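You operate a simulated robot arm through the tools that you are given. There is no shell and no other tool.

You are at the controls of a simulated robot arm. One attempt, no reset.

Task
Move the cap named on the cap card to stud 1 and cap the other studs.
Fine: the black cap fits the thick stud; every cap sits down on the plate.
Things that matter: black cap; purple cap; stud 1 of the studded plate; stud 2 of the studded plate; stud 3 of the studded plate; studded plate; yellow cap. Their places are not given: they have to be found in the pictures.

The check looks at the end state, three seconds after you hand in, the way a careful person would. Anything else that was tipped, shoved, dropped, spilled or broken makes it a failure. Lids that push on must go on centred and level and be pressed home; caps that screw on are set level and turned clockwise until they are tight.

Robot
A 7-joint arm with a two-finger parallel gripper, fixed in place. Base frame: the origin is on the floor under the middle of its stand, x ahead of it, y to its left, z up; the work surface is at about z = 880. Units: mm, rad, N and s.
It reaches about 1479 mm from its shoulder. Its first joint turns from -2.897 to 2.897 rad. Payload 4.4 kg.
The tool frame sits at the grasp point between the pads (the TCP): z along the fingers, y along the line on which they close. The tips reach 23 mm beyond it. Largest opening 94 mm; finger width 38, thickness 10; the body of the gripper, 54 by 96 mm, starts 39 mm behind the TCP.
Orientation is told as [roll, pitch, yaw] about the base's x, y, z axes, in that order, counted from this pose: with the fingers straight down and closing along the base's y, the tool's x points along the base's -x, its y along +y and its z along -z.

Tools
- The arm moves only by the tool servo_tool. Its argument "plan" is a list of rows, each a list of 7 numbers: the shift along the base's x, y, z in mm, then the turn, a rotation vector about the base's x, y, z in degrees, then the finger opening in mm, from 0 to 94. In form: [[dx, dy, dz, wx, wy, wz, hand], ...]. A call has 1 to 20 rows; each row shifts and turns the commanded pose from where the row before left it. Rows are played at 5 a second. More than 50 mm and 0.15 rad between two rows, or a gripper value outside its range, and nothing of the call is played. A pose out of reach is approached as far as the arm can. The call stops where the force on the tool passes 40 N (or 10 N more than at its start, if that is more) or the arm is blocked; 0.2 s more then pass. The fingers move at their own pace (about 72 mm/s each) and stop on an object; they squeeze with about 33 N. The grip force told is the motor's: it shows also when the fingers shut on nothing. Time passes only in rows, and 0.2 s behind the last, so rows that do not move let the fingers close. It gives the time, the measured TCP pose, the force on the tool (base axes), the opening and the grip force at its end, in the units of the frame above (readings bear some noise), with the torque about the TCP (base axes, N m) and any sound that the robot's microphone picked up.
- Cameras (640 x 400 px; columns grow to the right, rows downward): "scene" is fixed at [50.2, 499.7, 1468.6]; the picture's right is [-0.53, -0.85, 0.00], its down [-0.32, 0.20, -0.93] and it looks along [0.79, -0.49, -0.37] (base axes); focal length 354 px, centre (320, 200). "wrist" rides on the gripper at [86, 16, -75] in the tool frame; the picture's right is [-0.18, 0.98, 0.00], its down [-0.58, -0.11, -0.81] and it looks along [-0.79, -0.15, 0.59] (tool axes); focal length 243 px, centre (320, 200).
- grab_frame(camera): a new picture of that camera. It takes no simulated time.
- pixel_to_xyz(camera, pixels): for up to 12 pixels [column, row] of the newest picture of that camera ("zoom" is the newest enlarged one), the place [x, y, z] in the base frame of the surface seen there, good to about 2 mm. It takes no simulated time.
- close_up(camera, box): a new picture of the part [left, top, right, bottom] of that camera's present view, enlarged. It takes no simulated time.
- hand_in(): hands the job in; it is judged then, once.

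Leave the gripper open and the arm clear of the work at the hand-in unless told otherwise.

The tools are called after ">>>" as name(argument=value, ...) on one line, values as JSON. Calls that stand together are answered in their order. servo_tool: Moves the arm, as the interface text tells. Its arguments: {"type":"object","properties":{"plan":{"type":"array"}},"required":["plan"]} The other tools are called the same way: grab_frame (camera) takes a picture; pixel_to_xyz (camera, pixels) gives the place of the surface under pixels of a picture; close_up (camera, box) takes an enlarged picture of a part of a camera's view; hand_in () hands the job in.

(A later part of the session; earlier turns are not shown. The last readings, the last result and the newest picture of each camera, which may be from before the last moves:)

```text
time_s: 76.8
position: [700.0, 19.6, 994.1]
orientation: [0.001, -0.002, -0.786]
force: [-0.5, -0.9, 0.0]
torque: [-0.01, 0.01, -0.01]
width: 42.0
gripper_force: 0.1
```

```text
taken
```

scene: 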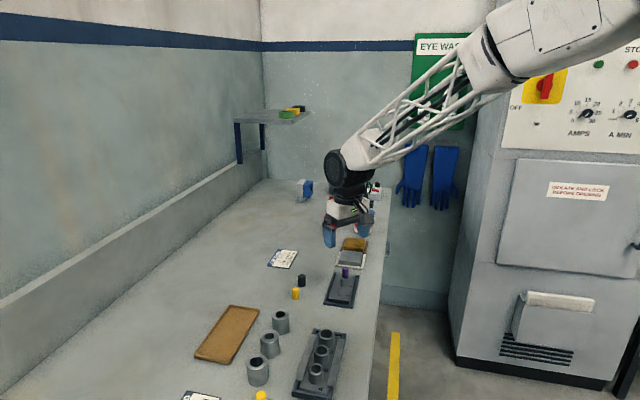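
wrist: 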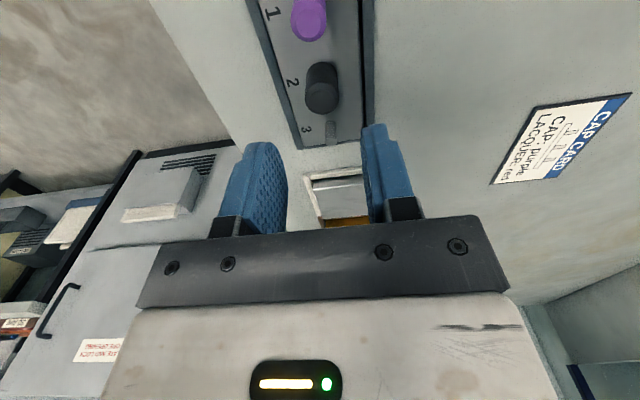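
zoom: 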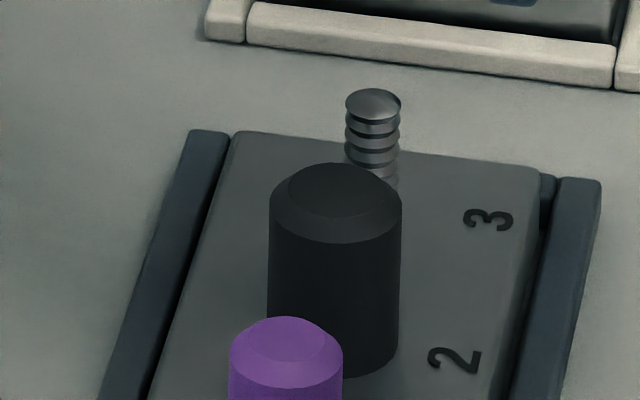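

Black stands on stud 2. I'll measure its top height and the bare stud 3 position.

>>> close_up(camera="scene", box=[332, 264, 352, 289])

>>> pixel_to_xyz(camera="zoom", pixels=[[335, 188], [315, 188], [355, 188], [335, 178], [335, 200], [325, 182], [345, 195], [373, 103], [360, 103], [386, 103], [373, 96], [373, 111]])

>>> pixel_to_xyz(camera="zoom", pixels=[[286, 340], [275, 340], [298, 340], [286, 330], [286, 350], [450, 200], [450, 280], [420, 330], [220, 250], [200, 330], [420, 190], [300, 150]])

```text
16.00 times, centred on (342, 276) of scene
```

zoom: 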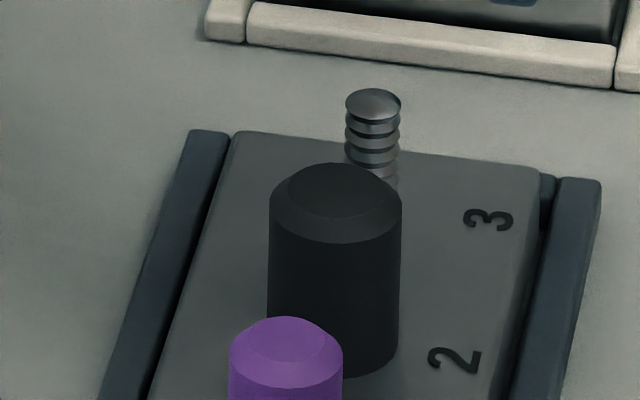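

```text
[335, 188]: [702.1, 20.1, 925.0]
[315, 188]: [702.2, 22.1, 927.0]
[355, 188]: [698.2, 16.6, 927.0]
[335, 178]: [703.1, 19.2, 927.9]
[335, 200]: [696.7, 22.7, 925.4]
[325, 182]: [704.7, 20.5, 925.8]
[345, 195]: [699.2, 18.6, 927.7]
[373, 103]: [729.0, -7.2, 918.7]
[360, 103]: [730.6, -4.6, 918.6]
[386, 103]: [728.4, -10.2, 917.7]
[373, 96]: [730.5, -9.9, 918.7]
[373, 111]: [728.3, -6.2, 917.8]
```

```text
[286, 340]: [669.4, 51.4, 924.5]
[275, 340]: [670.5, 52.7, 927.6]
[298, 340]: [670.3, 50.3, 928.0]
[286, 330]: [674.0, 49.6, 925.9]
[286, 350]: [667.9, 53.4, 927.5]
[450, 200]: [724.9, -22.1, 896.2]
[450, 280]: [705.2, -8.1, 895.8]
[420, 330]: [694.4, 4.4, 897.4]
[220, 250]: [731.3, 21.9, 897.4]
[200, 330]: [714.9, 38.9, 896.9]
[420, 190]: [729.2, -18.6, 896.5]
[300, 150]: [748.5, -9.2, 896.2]
```

Black's top is 926.5, the same as purple's 926.7, so both sit fully down. Now the yellow cap at about (740, 144.5). I'll move above it.

>>> servo_tool(plan=[[6.6, 20.8, 0, 0, 0, 0, 55], [6.6, 20.8, 0, 0, 0, 0, 55], [6.6, 20.8, 0, 0, 0, 0, 55], [6.6, 20.8, 0, 0, 0, 0, 55], [6.6, 20.8, 0, 0, 0, 0, 55], [6.7, 20.5, -10, 0, 0, 0, 55], [0, 0, -14, 0, 0, 0, 55], [0, 0, -10, 0, 0, 0, 55], [0, 0, 0, 0, 0, 0, 55], [0, 0, 0, 0, 0, 0, 55]])

>>> grab_frame(camera="wrist")

>>> close_up(camera="wrist", box=[240, 60, 400, 160])

```text
time_s: 79.0
position: [742.1, 144.2, 960.4]
orientation: [0.0, -0.001, -0.784]
force: [-0.2, -0.6, -0.8]
torque: [0.0, -0.01, 0.02]
width: 55.2
gripper_force: 0.0
```

```text
taken
```

wrist: 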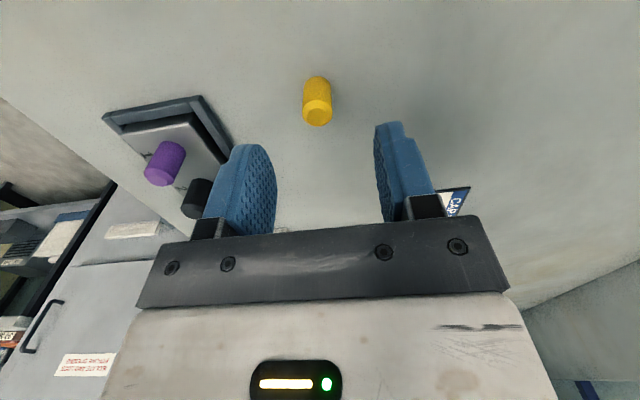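

```text
4.00 times, centred on (320, 110) of wrist
```

zoom: 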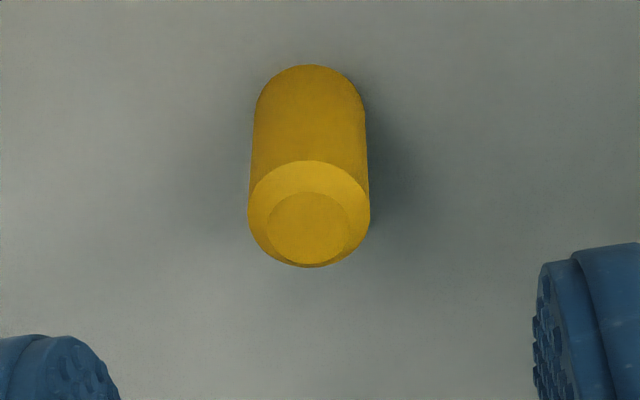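

The yellow axis is at zoom column 309 (about 1.6 mm toward the left finger) and slightly nearer. I'll shift (-2.0, +0.1) and lower to straddle its top.

>>> servo_tool(plan=[[-2, 0.1, -8, 0, 0, 0, 50], [0, 0, -10, 0, 0, 0, 50], [0, 0, -10, 0, 0, 0, 50], [0, 0, -7, 0, 0, 0, 50], [0, 0, 0, 0, 0, 0, 50], [0, 0, 0, 0, 0, 0, 50]])

>>> close_up(camera="wrist", box=[220, 90, 420, 215])

```text
time_s: 80.4
position: [738.4, 144.2, 926.2]
orientation: [-0.001, -0.001, -0.786]
force: [0.7, -0.2, 1.0]
torque: [0.0, 0.0, 0.0]
width: 49.9
gripper_force: 0.0
```

```text
3.20 times, centred on (320, 152) of wrist
```

zoom: 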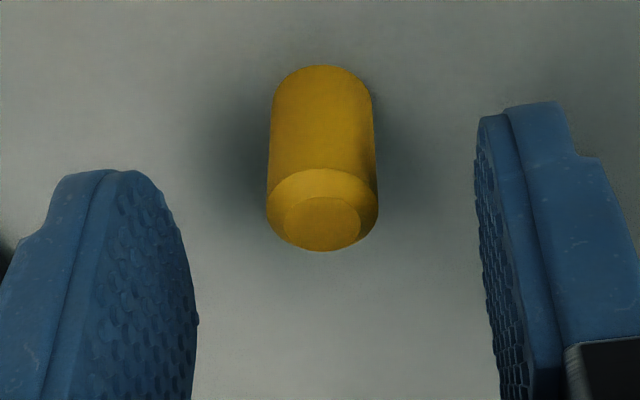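

Now well placed (axis at column 322). Small shift (+0.3, +0.3), lower to grip height and close.

>>> servo_tool(plan=[[0.3, 0.3, -6, 0, 0, 0, 50], [0, 0, -6, 0, 0, 0, 50], [0, 0, -4.5, 0, 0, 0, 40], [0, 0, 0, 0, 0, 0, 28], [0, 0, 0, 0, 0, 0, 28]])

>>> close_up(camera="wrist", box=[220, 80, 420, 205])

```text
time_s: 81.6
position: [738.9, 145.1, 910.1]
orientation: [0.001, -0.002, -0.785]
force: [-0.9, -0.4, 0.0]
torque: [-0.03, 0.01, -0.05]
width: 27.9
gripper_force: 0.1
```

```text
3.20 times, centred on (320, 142) of wrist
```

zoom: 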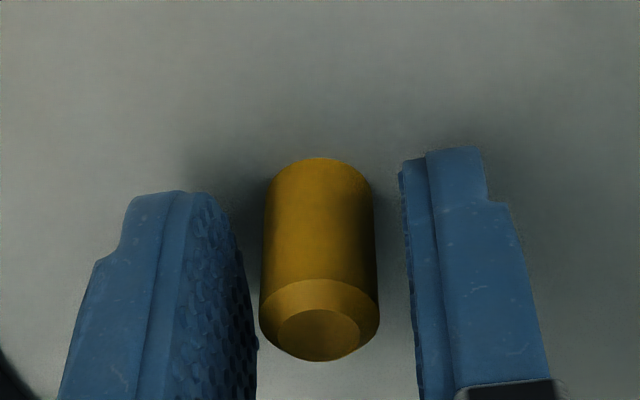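

Centred between the pads. Closing on yellow.

>>> servo_tool(plan=[[0, 0, 0, 0, 0, 0, 16], [0, 0, 0, 0, 0, 0, 10], [0, 0, 0, 0, 0, 0, 10], [0, 0, 0, 0, 0, 0, 10]])

>>> close_up(camera="wrist", box=[220, 80, 420, 205])

```text
time_s: 82.6
position: [738.8, 146.6, 909.5]
orientation: [0.0, -0.002, -0.787]
force: [-0.5, 0.2, 0.8]
torque: [-0.02, 0.04, -0.02]
width: 19.8
gripper_force: 33.0
```

```text
3.20 times, centred on (320, 142) of wrist
```

zoom: 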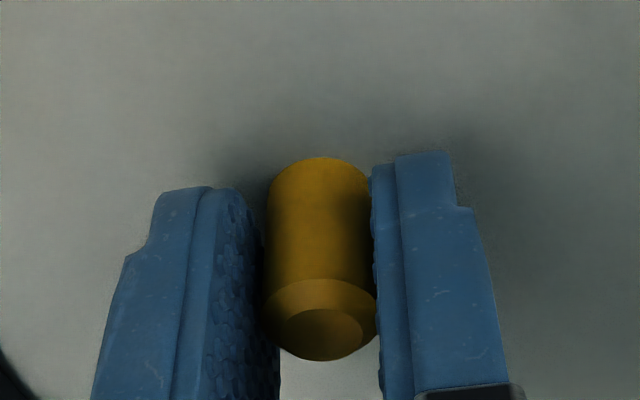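

Yellow is held and well centred in the pads. I'll lift it 81 mm, carry it over stud 3 and lower to hover.

>>> servo_tool(plan=[[0, 0, 3, 0, 0, 0, 10], [0, 0, 8, 0, 0, 0, 10], [0, 0, 15, 0, 0, 0, 10], [0, 0, 20, 0, 0, 0, 10], [0, 0, 20, 0, 0, 0, 10], [0, 0, 15, 0, 0, 0, 10], [-1.1, -19.2, 0, 0, 0, 0, 10], [-1.1, -19.2, 0, 0, 0, 0, 10], [-1.1, -19.2, 0, 0, 0, 0, 10], [-1.1, -19.2, 0, 0, 0, 0, 10], [-1.2, -19.2, 0, 0, 0, 0, 10], [-1.2, -19.2, 0, 0, 0, 0, 10], [-1.2, -19.1, 0, 0, 0, 0, 10], [-1.1, -19, 0, 0, 0, 0, 10], [0, 0, -14, 0, 0, 0, 10], [0, 0, -12, 0, 0, 0, 10], [0, 0, -8, 0, 0, 0, 10], [0, 0, 0, 0, 0, 0, 10], [0, 0, 0, 0, 0, 0, 10]])

>>> close_up(camera="wrist", box=[240, 70, 400, 170])

>>> close_up(camera="scene", box=[330, 250, 354, 280])

```text
time_s: 86.6
position: [730.5, -6.6, 956.0]
orientation: [0.002, -0.002, -0.786]
force: [-0.4, -0.1, -0.4]
torque: [0.01, -0.03, 0.02]
width: 19.5
gripper_force: 33.4
```

```text
4.00 times, centred on (320, 120) of wrist
```

zoom: 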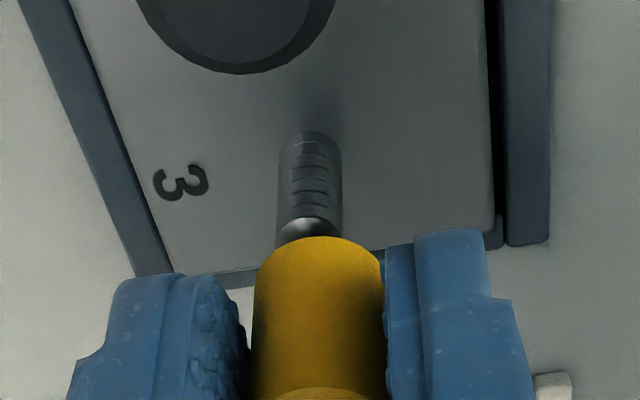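

```text
13.33 times, centred on (342, 265) of scene
```

zoom: 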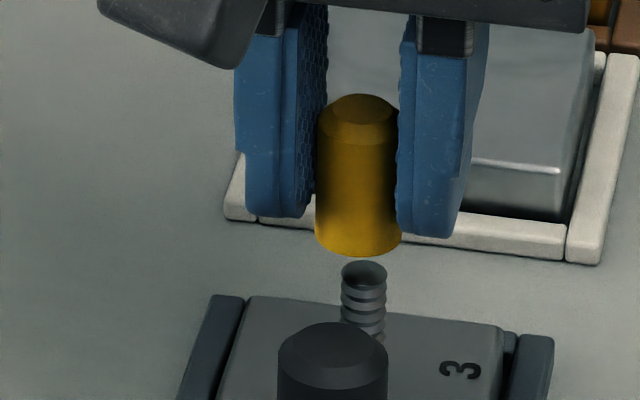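

Wrist: stud at 309.5 versus cap 319; scene: cap 358 versus stud about 366. As with black, I'll shift about (-0.6, -1.5), then rotate to yaw 30° for the second view (raised 2 mm while rotating).

>>> servo_tool(plan=[[-0.6, -1.5, 2, 0, 0, 7.5, 10], [0, 0, 0, 0, 0, 7.5, 10], [0, 0, 0, 0, 0, 7.5, 10], [0, 0, 0, 0, 0, 7.5, 10], [0, 0, 0, 0, 0, 7.5, 10], [0, 0, 0, 0, 0, 7.5, 10], [0, 0, 0, 0, 0, 7.5, 10], [0, 0, 0, 0, 0, 7.5, 10], [0, 0, 0, 0, 0, 7.5, 10], [0, 0, 0, 0, 0, 7.5, 10], [0, 0, -2, 0, 0, 0, 10], [0, 0, 0, 0, 0, 0, 10], [0, 0, 0, 0, 0, 0, 10]])

>>> close_up(camera="wrist", box=[240, 70, 400, 170])

```text
time_s: 89.4
position: [729.2, -9.3, 956.0]
orientation: [-0.001, -0.002, 0.524]
force: [1.0, -0.6, 0.4]
torque: [-0.01, -0.02, 0.02]
width: 19.5
gripper_force: 32.8
```

```text
4.00 times, centred on (320, 120) of wrist
```

zoom: 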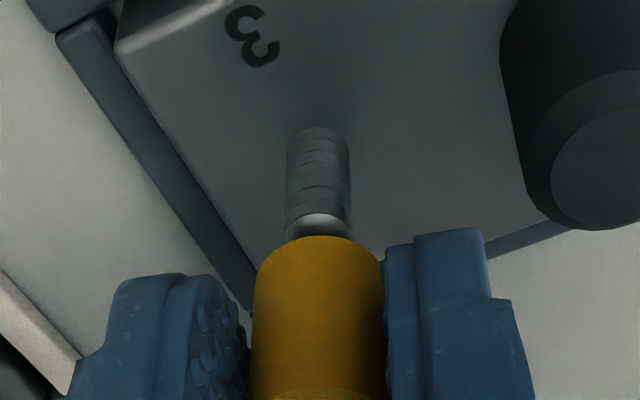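

Aligned here (318.5 vs 319). Now rotate to yaw 95° and lower to about 3 mm above the stud for the final check.

>>> servo_tool(plan=[[0, 0, 0, 0, 0, 7.5, 10], [0, 0, 0, 0, 0, 7.5, 10], [0, 0, 0, 0, 0, 7.5, 10], [0, 0, 0, 0, 0, 7.5, 10], [0, 0, 0, 0, 0, 7.5, 10], [0, 0, 0, 0, 0, 7.5, 10], [0, 0, 0, 0, 0, 7.5, 10], [0, 0, 0, 0, 0, 7.5, 10], [0, 0, 0, 0, 0, 5, 10], [0, 0, -3, 0, 0, 0, 10], [0, 0, -3, 0, 0, 0, 10], [0, 0, 0, 0, 0, 0, 10], [0, 0, 0, 0, 0, 0, 10]])

>>> close_up(camera="wrist", box=[260, 90, 380, 165])

>>> close_up(camera="scene", box=[334, 255, 350, 275])

```text
time_s: 92.2
position: [729.4, -9.5, 947.6]
orientation: [0.0, -0.001, 1.659]
force: [0.2, 0.1, -0.4]
torque: [0.03, 0.02, 0.0]
width: 19.4
gripper_force: 33.6
```

```text
5.33 times, centred on (320, 128) of wrist
```

zoom: 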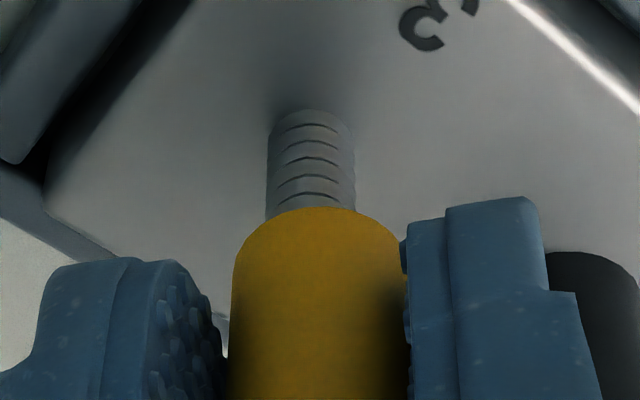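

```text
16.00 times, centred on (342, 265) of scene
```

zoom: 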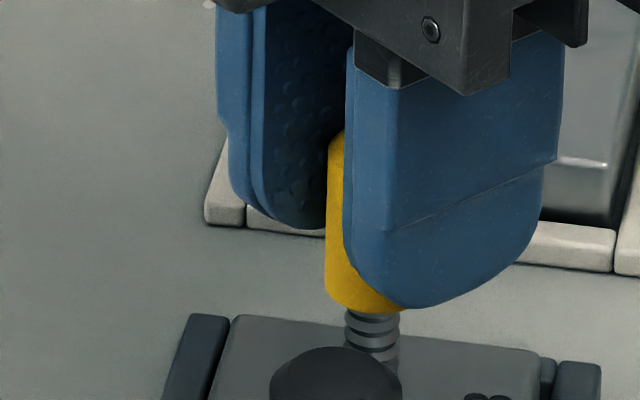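

Wrist: stud at 311 versus cap 319; scene: cap about 0.7 mm right of the stud. Shift (+0.75, +0.25) and check.

>>> servo_tool(plan=[[0.75, 0.25, 0, 0, 0, 0, 10], [0, 0, 0, 0, 0, 0, 10], [0, 0, 0, 0, 0, 0, 10], [0, 0, 0, 0, 0, 0, 10]])

>>> close_up(camera="wrist", box=[260, 90, 380, 165])

>>> close_up(camera="scene", box=[334, 255, 350, 275])

```text
time_s: 93.2
position: [729.3, -8.8, 948.9]
orientation: [0.001, -0.002, 1.659]
force: [0.3, -0.5, -0.9]
torque: [-0.03, -0.03, -0.04]
width: 19.6
gripper_force: 32.9
```

```text
5.33 times, centred on (320, 128) of wrist
```

zoom: 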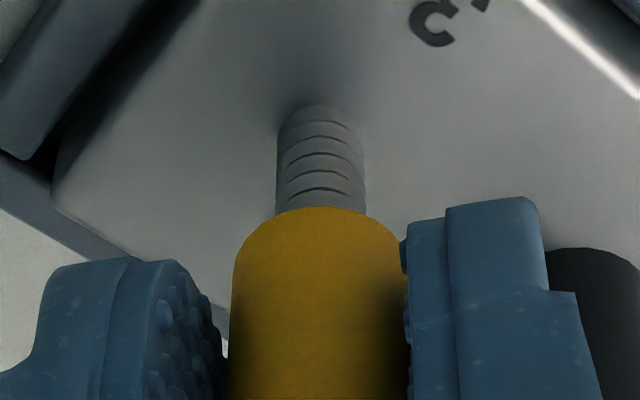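

```text
16.00 times, centred on (342, 265) of scene
```

zoom: 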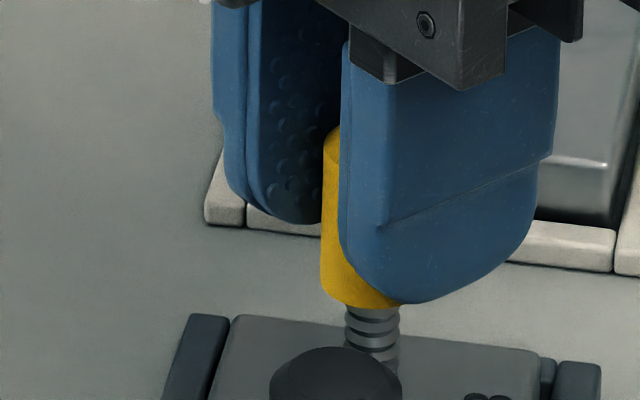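

Aligned (321.5 vs 319, scene matches). Lowering 5 mm slowly.

>>> servo_tool(plan=[[-0.15, 0, -1, 0, 0, 0, 10], [0, 0, -1, 0, 0, 0, 10], [0, 0, -1, 0, 0, 0, 10], [0, 0, -1, 0, 0, 0, 10], [0, 0, -1, 0, 0, 0, 10], [0, 0, 0, 0, 0, 0, 10]])

>>> close_up(camera="wrist", box=[260, 90, 380, 165])

>>> close_up(camera="scene", box=[334, 255, 350, 275])

```text
time_s: 94.6
position: [730.0, -7.4, 945.3]
orientation: [-0.001, -0.003, 1.657]
force: [0.2, -0.6, -0.8]
torque: [-0.01, 0.0, -0.03]
width: 19.9
gripper_force: 32.9
```

```text
5.33 times, centred on (320, 128) of wrist
```

zoom: 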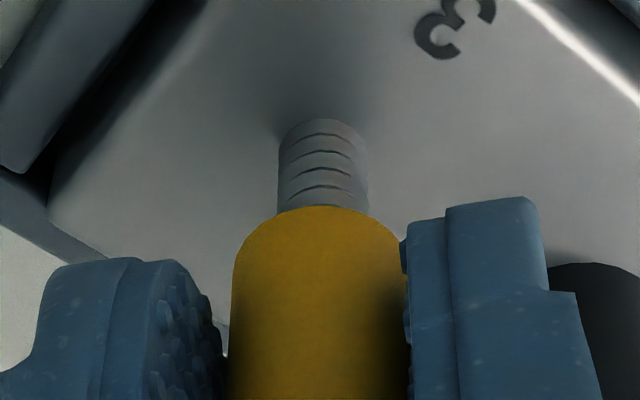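

```text
16.00 times, centred on (342, 265) of scene
```

zoom: 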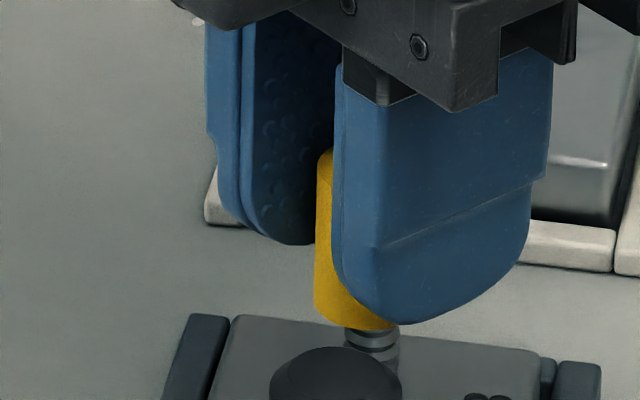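

The cap drifted about 0.9 mm to the left in the scene view while lowering. I'll correct (-0.35, -0.8) before going further.

>>> servo_tool(plan=[[-0.35, -0.8, 0, 0, 0, 0, 10], [0, 0, 0, 0, 0, 0, 10], [0, 0, 0, 0, 0, 0, 10], [0, 0, 0, 0, 0, 0, 10]])

>>> close_up(camera="wrist", box=[260, 90, 380, 165])

>>> close_up(camera="scene", box=[334, 255, 350, 275])

```text
time_s: 95.6
position: [730.3, -9.0, 943.9]
orientation: [0.0, 0.0, 1.659]
force: [0.0, 0.1, 0.5]
torque: [0.0, 0.02, -0.03]
width: 19.5
gripper_force: 33.4
```

```text
5.33 times, centred on (320, 128) of wrist
```

zoom: 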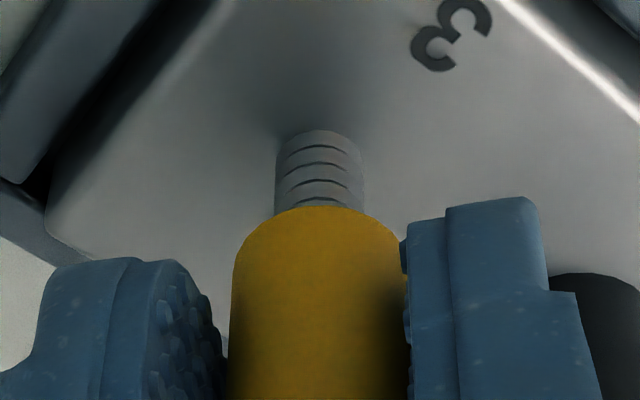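

```text
16.00 times, centred on (342, 265) of scene
```

zoom: 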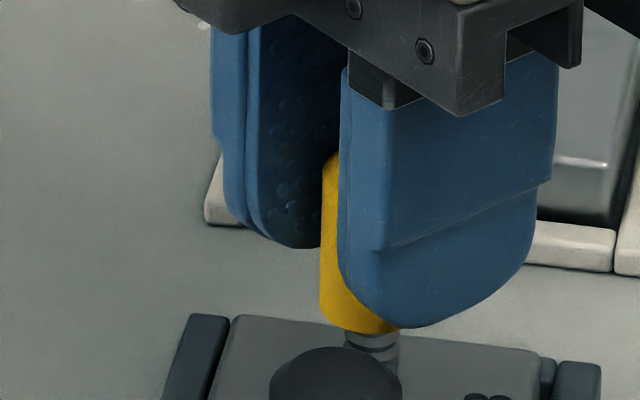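

Aligned in both views again, no force. Lowering 4 mm.

>>> servo_tool(plan=[[0, 0, -1, 0, 0, 0, 10], [0, 0, -1, 0, 0, 0, 10], [0, 0, -1, 0, 0, 0, 10], [0, 0, -1, 0, 0, 0, 10], [0, 0, 0, 0, 0, 0, 10]])

>>> close_up(camera="wrist", box=[260, 90, 380, 165])

>>> close_up(camera="scene", box=[334, 255, 350, 275])

```text
time_s: 96.8
position: [729.6, -9.9, 939.8]
orientation: [0.0, 0.001, 1.658]
force: [0.6, -0.1, 0.1]
torque: [-0.01, 0.0, -0.02]
width: 19.7
gripper_force: 32.6
```

```text
5.33 times, centred on (320, 128) of wrist
```

zoom: 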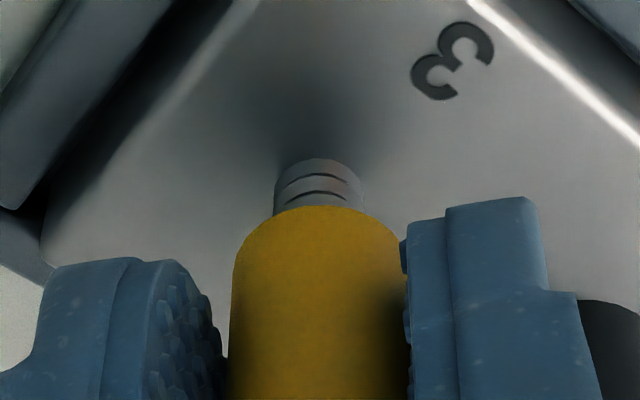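

```text
16.00 times, centred on (342, 265) of scene
```

zoom: 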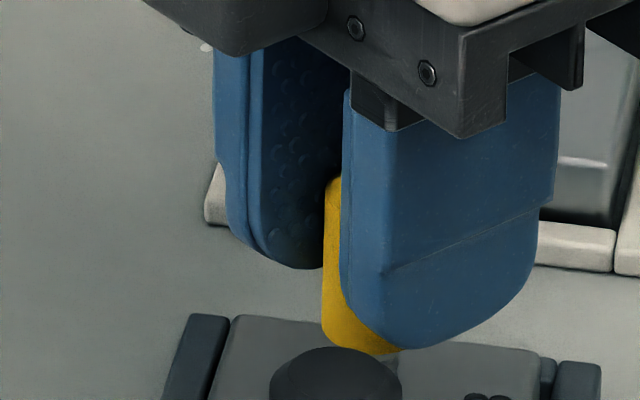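

Good. Continue down.

>>> servo_tool(plan=[[0, 0, -1, 0, 0, 0, 10], [0, 0, -1, 0, 0, 0, 10], [0, 0, -1, 0, 0, 0, 10], [0, 0, -1, 0, 0, 0, 10], [0, 0, 0, 0, 0, 0, 10]])

>>> close_up(camera="wrist", box=[260, 90, 380, 165])

>>> close_up(camera="scene", box=[334, 255, 350, 275])

```text
time_s: 98.0
position: [729.8, -9.0, 935.3]
orientation: [0.002, -0.002, 1.659]
force: [0.1, 0.2, 0.1]
torque: [-0.01, 0.05, -0.02]
width: 19.6
gripper_force: 33.1
```

```text
5.33 times, centred on (320, 128) of wrist
```

zoom: 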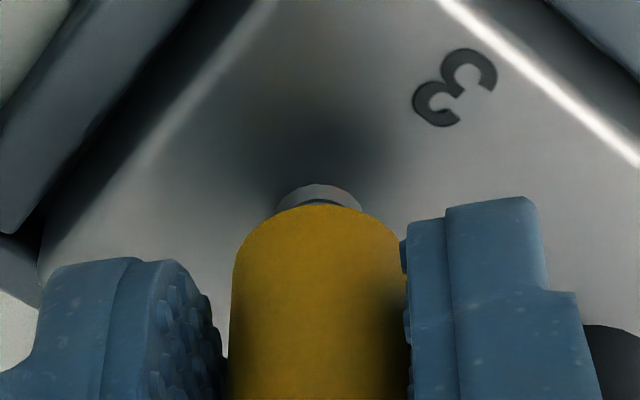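

```text
16.00 times, centred on (342, 265) of scene
```

zoom: 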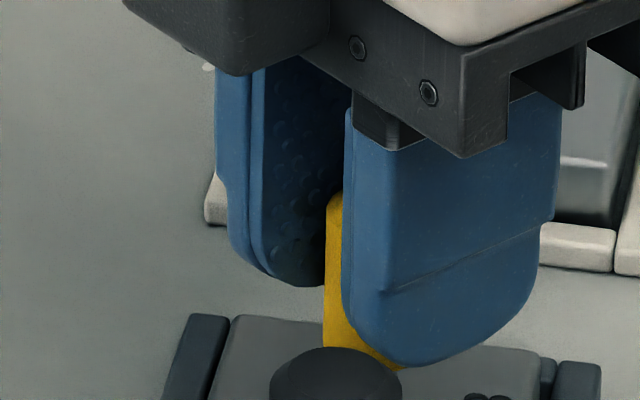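

>>> servo_tool(plan=[[0, 0, -1, 0, 0, 0, 10], [0, 0, -1, 0, 0, 0, 10], [0, 0, -1, 0, 0, 0, 10], [0, 0, -1, 0, 0, 0, 10], [0, 0, 0, 0, 0, 0, 10]])

>>> close_up(camera="wrist", box=[260, 90, 380, 165])

>>> close_up(camera="scene", box=[334, 255, 350, 275])

```text
time_s: 99.2
position: [729.2, -10.3, 932.7]
orientation: [-0.001, -0.002, 1.657]
force: [0.5, 0.7, -0.7]
torque: [-0.01, -0.05, 0.01]
width: 19.4
gripper_force: 32.9
```

```text
5.33 times, centred on (320, 128) of wrist
```

zoom: 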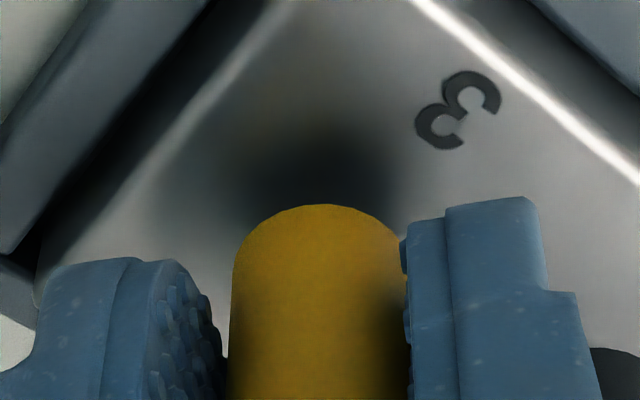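

```text
16.00 times, centred on (342, 265) of scene
```

zoom: 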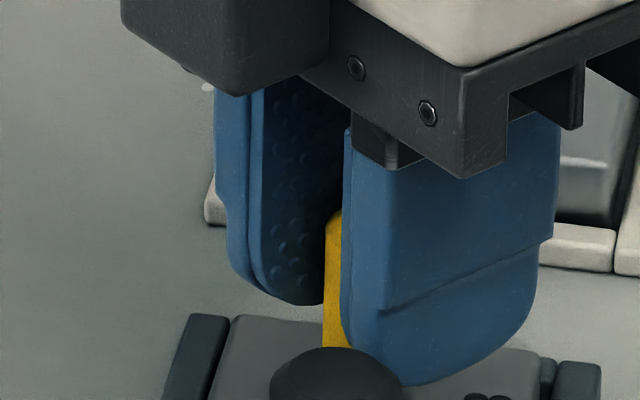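

C z is now about 932.5, no force. Continuing down in smaller steps.

>>> servo_tool(plan=[[0, 0, -0.8, 0, 0, 0, 10], [0, 0, -0.8, 0, 0, 0, 10], [0, 0, -0.8, 0, 0, 0, 10], [0, 0, -0.8, 0, 0, 0, 10], [0, 0, -0.8, 0, 0, 0, 10], [0, 0, 0, 0, 0, 0, 10]])

>>> servo_tool(plan=[[0, 0, -0.6, 0, 0, 0, 10], [0, 0, -0.6, 0, 0, 0, 10], [0, 0, -0.6, 0, 0, 0, 10], [0, 0, 0, 0, 0, 0, 10]])

```text
time_s: 100.6
position: [729.8, -10.2, 927.4]
orientation: [-0.001, -0.002, 1.658]
force: [-0.2, 0.5, 0.2]
torque: [-0.02, -0.01, 0.0]
width: 19.7
gripper_force: 32.8
```

```text
time_s: 101.6
position: [729.2, -9.5, 927.1]
orientation: [0.0, -0.001, 1.658]
force: [-9.5, -4.6, 17.3]
torque: [-0.13, 0.25, 0.04]
width: 19.5
gripper_force: 33.3
```

Contact: Fz 17 N with side force -9.5 N in x, earlier than expected. I'll look closely before doing anything more.

>>> close_up(camera="wrist", box=[250, 90, 390, 190])

>>> close_up(camera="scene", box=[326, 255, 358, 290])

```text
4.00 times, centred on (320, 140) of wrist
```

zoom: 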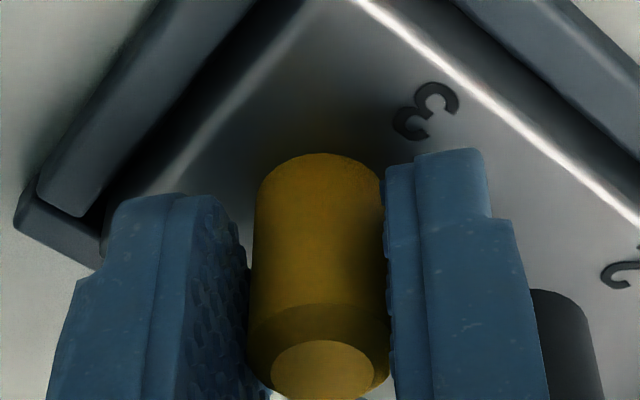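

```text
11.43 times, centred on (342, 272) of scene
```

zoom: 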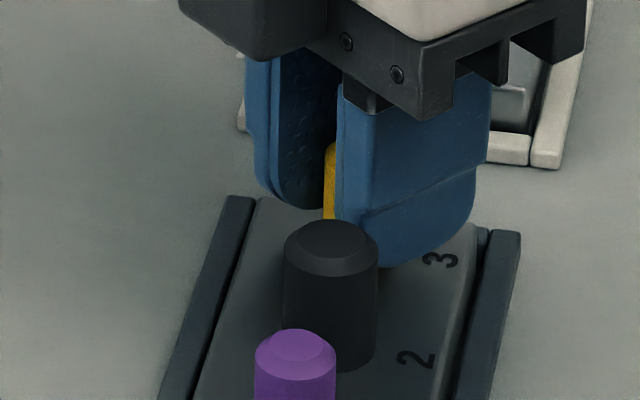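

Yellow was gripped a little lower in the pads than the others (measured TCP about 909.8 at pick-up), so plate contact at this height fits. I'll ease the push by 0.4 mm with a small side relief and read again.

>>> servo_tool(plan=[[-0.3, -0.2, 0.4, 0, 0, 0, 10], [0, 0, 0, 0, 0, 0, 10], [0, 0, 0, 0, 0, 0, 10]])

```text
time_s: 102.4
position: [730.1, -8.3, 926.6]
orientation: [0.001, -0.001, 1.657]
force: [2.9, -4.2, 5.2]
torque: [-0.08, -0.12, -0.01]
width: 19.7
gripper_force: 32.5
```

Light contact now (5 N). I'll turn clockwise in stages toward yaw -45°, keeping the pressure light.

>>> servo_tool(plan=[[0.1, -0.2, 0, 0, 0, -7, 10], [0, 0, 0, 0, 0, -7, 10], [0, 0, 0, 0, 0, -7, 10], [0, 0, 0, 0, 0, -7, 10], [0, 0, 0, 0, 0, -7, 10], [0, 0, 0, 0, 0, 0, 10]])

```text
time_s: 103.8
position: [728.3, -9.8, 925.7]
orientation: [0.001, -0.002, 1.045]
force: [0.9, 0.3, 1.7]
torque: [-0.02, -0.01, -0.01]
width: 19.6
gripper_force: 33.2
```

>>> servo_tool(plan=[[0, 0, 0, 0, 0, -7, 10], [0, 0, 0, 0, 0, -7, 10], [0, 0, 0, 0, 0, -7, 10], [0, 0, 0, 0, 0, -7, 10], [0, 0, 0, 0, 0, -7, 10], [0, 0, 0, 0, 0, 0, 10]])

```text
time_s: 105.2
position: [728.5, -9.4, 925.8]
orientation: [-0.001, -0.003, 0.435]
force: [-0.6, 1.9, 1.4]
torque: [0.04, 0.01, 0.03]
width: 19.6
gripper_force: 33.5
```

>>> servo_tool(plan=[[0, 0, -0.2, 0, 0, -7, 10], [0, 0, -0.2, 0, 0, -7, 10], [0, 0, 0, 0, 0, -7, 10], [0, 0, 0, 0, 0, -7, 10], [0, 0, 0, 0, 0, -7, 10], [0, 0, 0, 0, 0, 0, 10]])

```text
time_s: 106.6
position: [728.9, -9.8, 927.9]
orientation: [-0.002, -0.003, -0.175]
force: [-1.8, 4.5, -1.7]
torque: [0.05, 0.05, 0.0]
width: 19.3
gripper_force: 33.2
```

>>> servo_tool(plan=[[0, 0.2, -0.3, 0, 0, -7, 10], [0, 0, -0.3, 0, 0, -7, 10], [0, 0, 0, 0, 0, -7, 10], [0, 0, 0, 0, 0, -7, 10], [0, 0, 0, 0, 0, -7, 10], [0, 0, 0, 0, 0, 0, 10]])

>>> close_up(camera="wrist", box=[250, 90, 390, 190])

>>> close_up(camera="scene", box=[326, 255, 358, 290])

```text
time_s: 108.0
position: [729.6, -10.0, 926.3]
orientation: [0.0, -0.002, -0.788]
force: [1.5, 3.7, 2.9]
torque: [0.1, -0.04, -0.02]
width: 19.6
gripper_force: 32.8
```

```text
4.00 times, centred on (320, 140) of wrist
```

zoom: 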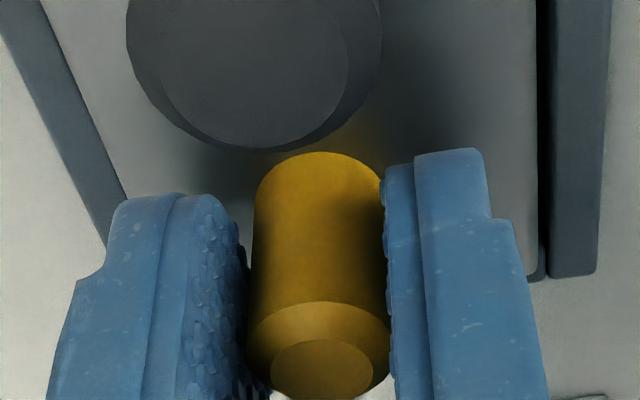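

```text
11.43 times, centred on (342, 272) of scene
```

zoom: 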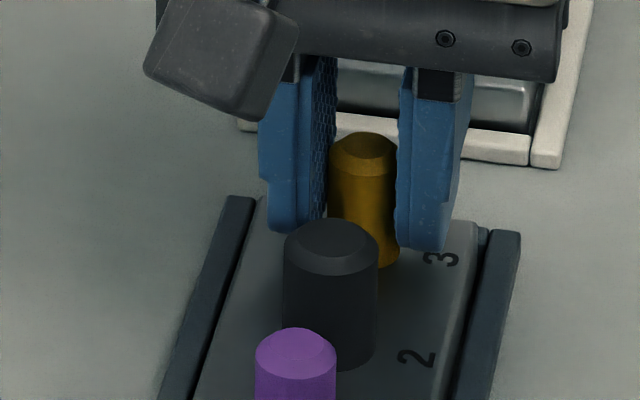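

Yellow is on stud 3. I'll press a little further to make sure it's home, watching the force.

>>> servo_tool(plan=[[0, 0.2, -0.4, 0, 0, 0, 10], [0, 0, -0.4, 0, 0, 0, 10], [0, 0, 0, 0, 0, 0, 10]])

```text
time_s: 108.8
position: [729.4, -10.1, 927.3]
orientation: [0.002, -0.003, -0.787]
force: [-10.0, 6.5, 17.7]
torque: [0.11, 0.25, 0.0]
width: 19.7
gripper_force: 32.4
```

Firm contact at 18 N. Easing off, releasing, and raising the gripper straight up.

>>> servo_tool(plan=[[-0.1, 0.1, 0.5, 0, 0, 0, 10], [0, 0, 0, 0, 0, 0, 10], [0, 0, 0, 0, 0, 0, 36], [0, 0, 0, 0, 0, 0, 36], [0, 0, 0, 0, 0, 0, 36], [0, 0, 5, 0, 0, 0, 38], [0, 0, 10, 0, 0, 0, 38], [0, 0, 15, 0, 0, 0, 38], [0, 0, 20, 0, 0, 0, 38], [0, 0, 25, 0, 0, 0, 38], [0, 0, 25, 0, 0, 0, 38], [0, 0, 0, 0, 0, 0, 38]])

>>> close_up(camera="scene", box=[326, 258, 358, 293])

>>> grab_frame(camera="wrist")

```text
time_s: 111.4
position: [730.5, -10.7, 1024.3]
orientation: [0.001, -0.002, -0.786]
force: [-0.1, -0.1, -1.1]
torque: [0.0, 0.04, 0.01]
width: 37.8
gripper_force: 0.0
```

```text
11.43 times, centred on (342, 276) of scene
```

zoom: 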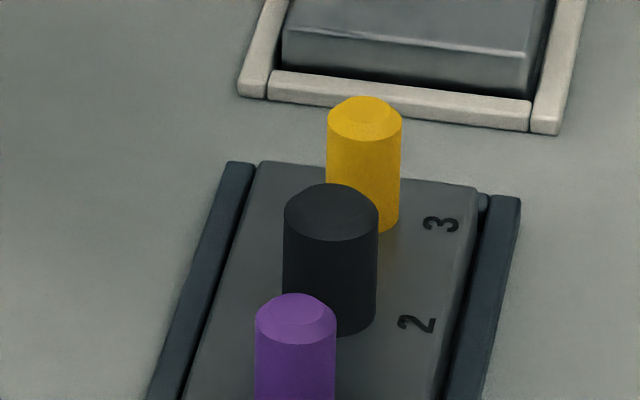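

```text
taken
```

wrist: 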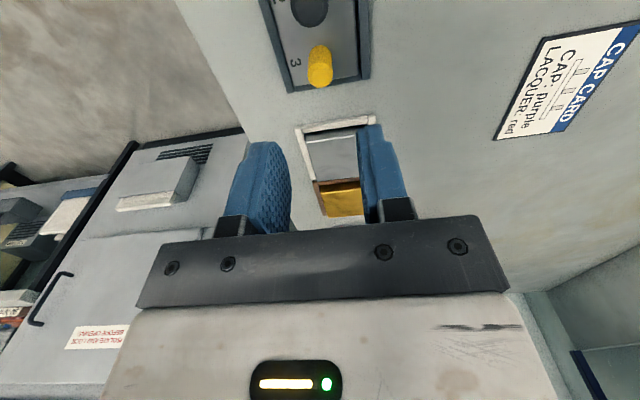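

All three caps are on the studs. I'll measure all three tops and the plate.

>>> close_up(camera="scene", box=[326, 258, 358, 293])

>>> pixel_to_xyz(camera="zoom", pixels=[[365, 108], [355, 108], [375, 108], [365, 101], [365, 116], [358, 112], [372, 104], [360, 104], [370, 112], [365, 111], [350, 108], [380, 110]])

>>> pixel_to_xyz(camera="zoom", pixels=[[331, 202], [320, 202], [342, 202], [331, 195], [331, 210], [296, 310], [288, 310], [304, 310], [296, 303], [296, 318], [430, 280], [240, 260]])

```text
11.43 times, centred on (342, 276) of scene
```

zoom: 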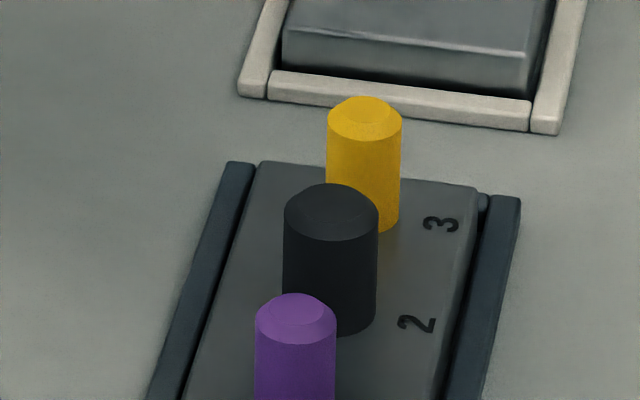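

```text
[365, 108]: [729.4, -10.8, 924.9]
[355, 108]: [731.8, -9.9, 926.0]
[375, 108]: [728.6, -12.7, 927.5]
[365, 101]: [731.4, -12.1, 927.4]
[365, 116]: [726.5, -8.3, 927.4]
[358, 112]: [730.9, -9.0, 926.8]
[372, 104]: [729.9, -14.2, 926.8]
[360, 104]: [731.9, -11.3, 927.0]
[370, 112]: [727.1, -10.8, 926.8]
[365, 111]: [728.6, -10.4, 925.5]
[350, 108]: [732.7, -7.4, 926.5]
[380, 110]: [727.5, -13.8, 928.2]
```

```text
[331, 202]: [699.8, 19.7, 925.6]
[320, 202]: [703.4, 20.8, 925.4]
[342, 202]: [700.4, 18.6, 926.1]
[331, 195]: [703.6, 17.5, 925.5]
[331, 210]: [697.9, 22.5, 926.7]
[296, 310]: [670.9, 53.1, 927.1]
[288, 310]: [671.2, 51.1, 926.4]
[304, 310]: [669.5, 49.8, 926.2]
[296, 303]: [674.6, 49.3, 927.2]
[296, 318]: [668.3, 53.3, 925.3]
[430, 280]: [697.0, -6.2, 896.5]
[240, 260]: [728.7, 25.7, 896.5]
```

All tops are at about 926–927 (plate 896.5), so every cap is down on the plate. In the scene picture the yellow's axis (column 364.5 of this zoom) is about 1.6 mm off the stud 3 axis, within its play. I'll recentre it by lowering the open gripper over the stud's true centre (729.6, -8.8) and lightly closing once.

>>> servo_tool(plan=[[1.05, 1.55, -18, 0, 0, 0, 44], [0, 0, -18, 0, 0, 0, 44], [0, 0, -18, 0, 0, 0, 44], [0, 0, -16, 0, 0, 0, 44], [0, 0, -12, 0, 0, 0, 44], [0, 0, 0, 0, 0, 0, 44], [0, 0, 0, 0, 0, 0, 44]])

>>> close_up(camera="wrist", box=[220, 80, 420, 205])

>>> close_up(camera="scene", box=[326, 250, 358, 285])

```text
time_s: 113.0
position: [729.3, -6.7, 944.4]
orientation: [-0.001, -0.001, -0.786]
force: [1.3, -0.1, -0.3]
torque: [0.04, -0.03, -0.01]
width: 44.1
gripper_force: 0.0
```

```text
3.20 times, centred on (320, 142) of wrist
```

zoom: 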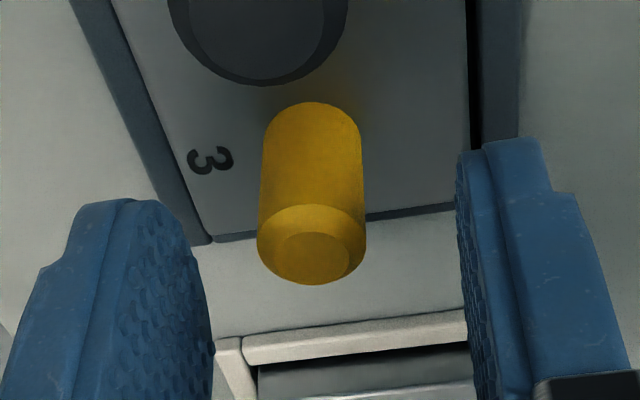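

```text
11.43 times, centred on (342, 268) of scene
```

zoom: 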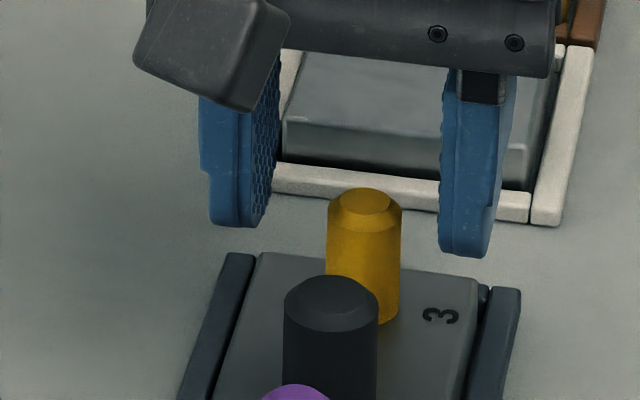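

The cap shows 1.3 mm toward the left finger, consistent. I'll lower to grip height (tips about 902) and close gently, checking force.

>>> servo_tool(plan=[[0, 0, -7, 0, 0, 0, 40], [0, 0, -7, 0, 0, 0, 36], [0, 0, -4, 0, 0, 0, 32], [0, 0, 0, 0, 0, 0, 24], [0, 0, 0, 0, 0, 0, 19.6], [0, 0, 0, 0, 0, 0, 19.6]])

>>> close_up(camera="wrist", box=[220, 80, 420, 205])

>>> close_up(camera="scene", box=[326, 250, 358, 285])

```text
time_s: 114.4
position: [729.3, -7.2, 924.9]
orientation: [0.001, 0.0, -0.785]
force: [0.4, -0.6, -0.7]
torque: [-0.01, 0.0, 0.0]
width: 20.6
gripper_force: 7.3
```

```text
3.20 times, centred on (320, 142) of wrist
```

zoom: 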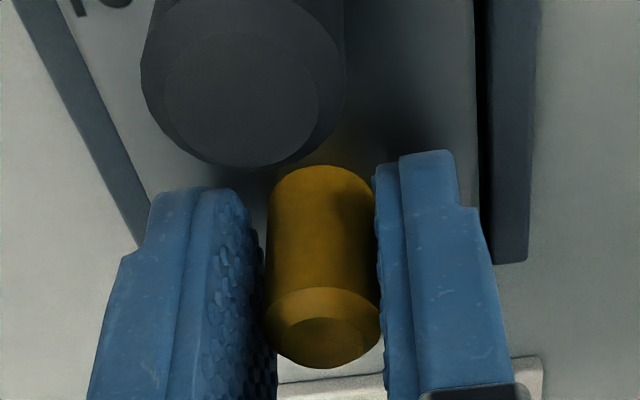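

```text
11.43 times, centred on (342, 268) of scene
```

zoom: 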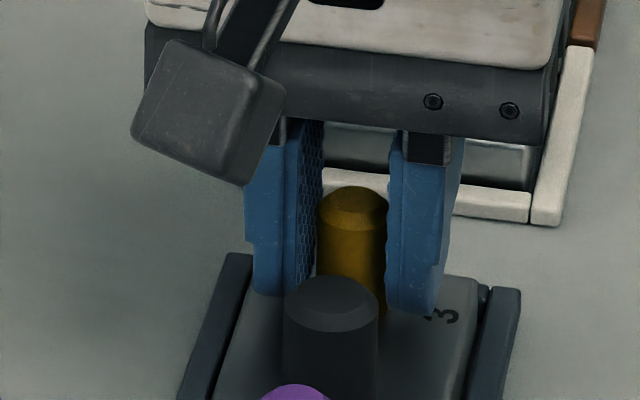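

The cap moved toward centre and slightly past (axis about 0.7 mm left in scene now). While lightly held I'll shift (-0.4, -0.45), then open and rise.

>>> servo_tool(plan=[[-0.4, -0.45, 0, 0, 0, 0, 19.6], [0, 0, 0, 0, 0, 0, 19.6], [0, 0, 0, 0, 0, 0, 19.6]])

>>> close_up(camera="scene", box=[326, 250, 358, 285])

```text
time_s: 115.2
position: [729.5, -8.9, 924.8]
orientation: [0.0, -0.002, -0.787]
force: [0.3, 0.1, -0.8]
torque: [-0.01, 0.03, 0.03]
width: 20.7
gripper_force: 8.1
```

```text
11.43 times, centred on (342, 268) of scene
```

zoom: 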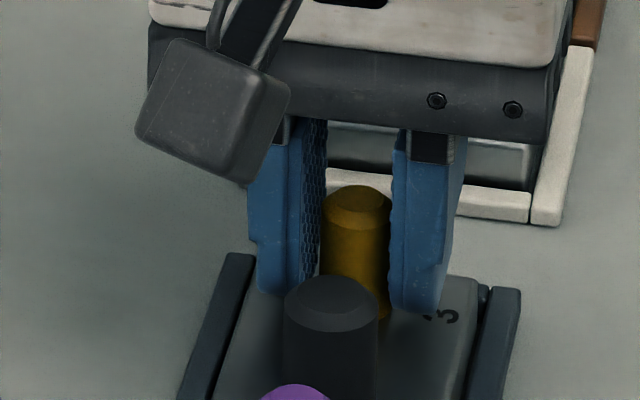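

The yellow axis is now at 345.3, right on the stud axis. Opening and rising straight up.

>>> servo_tool(plan=[[0, 0, 0, 0, 0, 0, 36], [0, 0, 0, 0, 0, 0, 36], [0, 0, 0, 0, 0, 0, 36], [0, 0, 6, 0, 0, 0, 38], [0, 0, 12, 0, 0, 0, 38], [0, 0, 18, 0, 0, 0, 38], [0, 0, 20, 0, 0, 0, 38], [0, 0, 22, 0, 0, 0, 38], [0, 0, 22, 0, 0, 0, 38], [0, 0, 0, 0, 0, 0, 38]])

>>> close_up(camera="scene", box=[326, 260, 358, 300])

>>> close_up(camera="scene", box=[330, 274, 350, 299])

```text
time_s: 117.4
position: [728.5, -8.4, 1023.9]
orientation: [-0.002, -0.001, -0.785]
force: [0.2, -0.7, -0.2]
torque: [0.01, 0.0, -0.02]
width: 38.1
gripper_force: 0.1
```

```text
10.00 times, centred on (342, 280) of scene
```

zoom: 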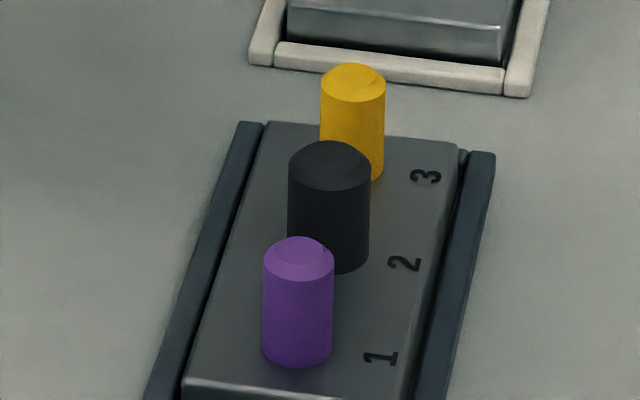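

```text
16.00 times, centred on (340, 286) of scene
```

zoom: 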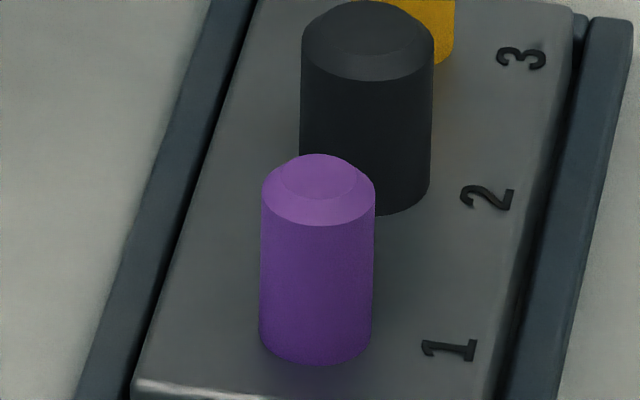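

Yellow now sits at column 345.3, on the stud axis. I'll double-check purple with the same crop I used just after releasing it.

>>> close_up(camera="scene", box=[330, 276, 346, 296])

>>> close_up(camera="scene", box=[318, 262, 366, 310])

```text
16.00 times, centred on (338, 286) of scene
```

zoom: 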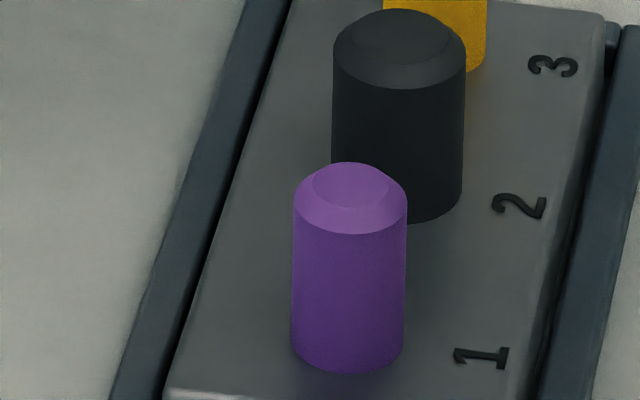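

```text
8.33 times, centred on (342, 286) of scene
```

zoom: 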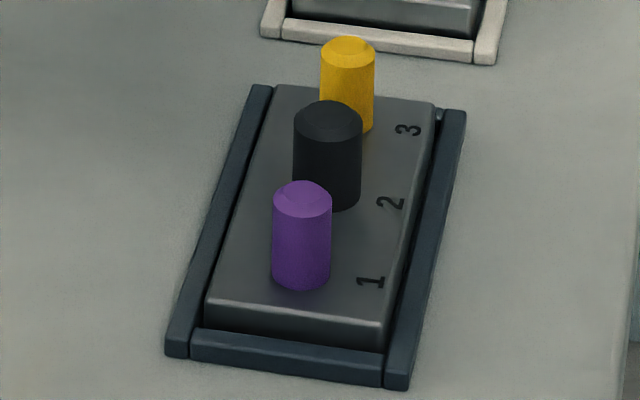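

Nothing else has moved, and all caps stand upright with tops level at about 926–927. I'll move the arm up and back away from the work, open the gripper fully, and take a last look.

>>> servo_tool(plan=[[0, 0, 35, 0, 0, 0, 40], [0, 0, 35, 0, 0, 0, 60], [0, 0, 35, 0, 0, 0, 80], [-3, 40, 20, 0, 0, 7.5, 94], [-3, 40, 10, 0, 0, 7.5, 94], [-3, 40, 10, 0, 0, 7.5, 94], [-3, 40, 0, 0, 0, 7.5, 94], [-3, 40, 0, 0, 0, 7.5, 94], [-3, 40, 0, 0, 0, 7.5, 94], [-3, 40, 0, 0, 0, 0, 94], [0, 0, 0, 0, 0, 0, 94], [0, 0, 0, 0, 0, 0, 94]])

>>> grab_frame(camera="scene")

>>> grab_frame(camera="wrist")

>>> close_up(camera="wrist", box=[80, 0, 240, 100])

```text
time_s: 120.0
position: [708.2, 272.3, 1171.6]
orientation: [0.0, -0.002, 0.001]
force: [-0.5, 0.3, -0.1]
torque: [0.04, -0.02, 0.01]
width: 94.0
gripper_force: 0.1
```

```text
taken
```

scene: 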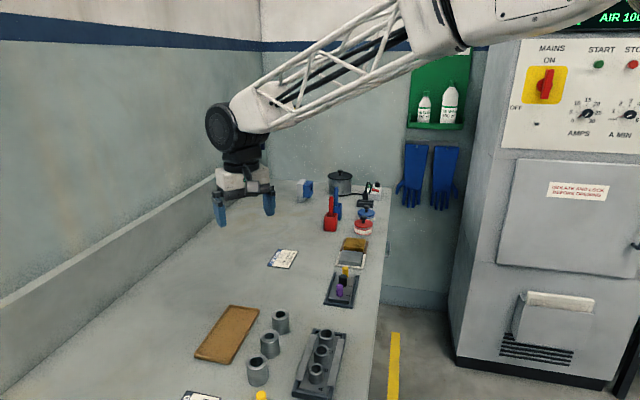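

```text
taken
```

wrist: 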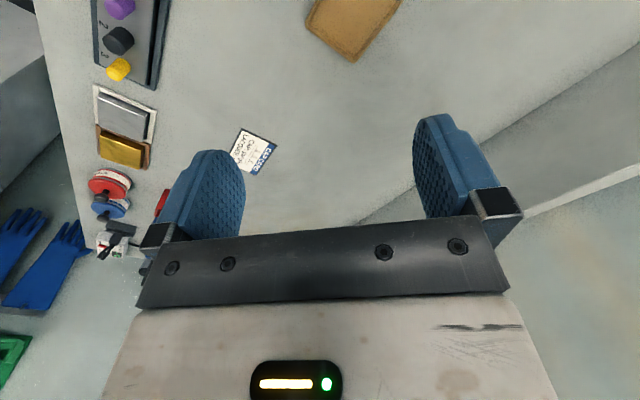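

```text
4.00 times, centred on (160, 50) of wrist
```

zoom: 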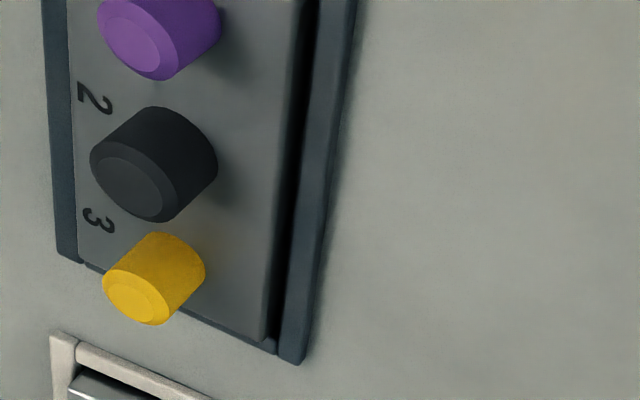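

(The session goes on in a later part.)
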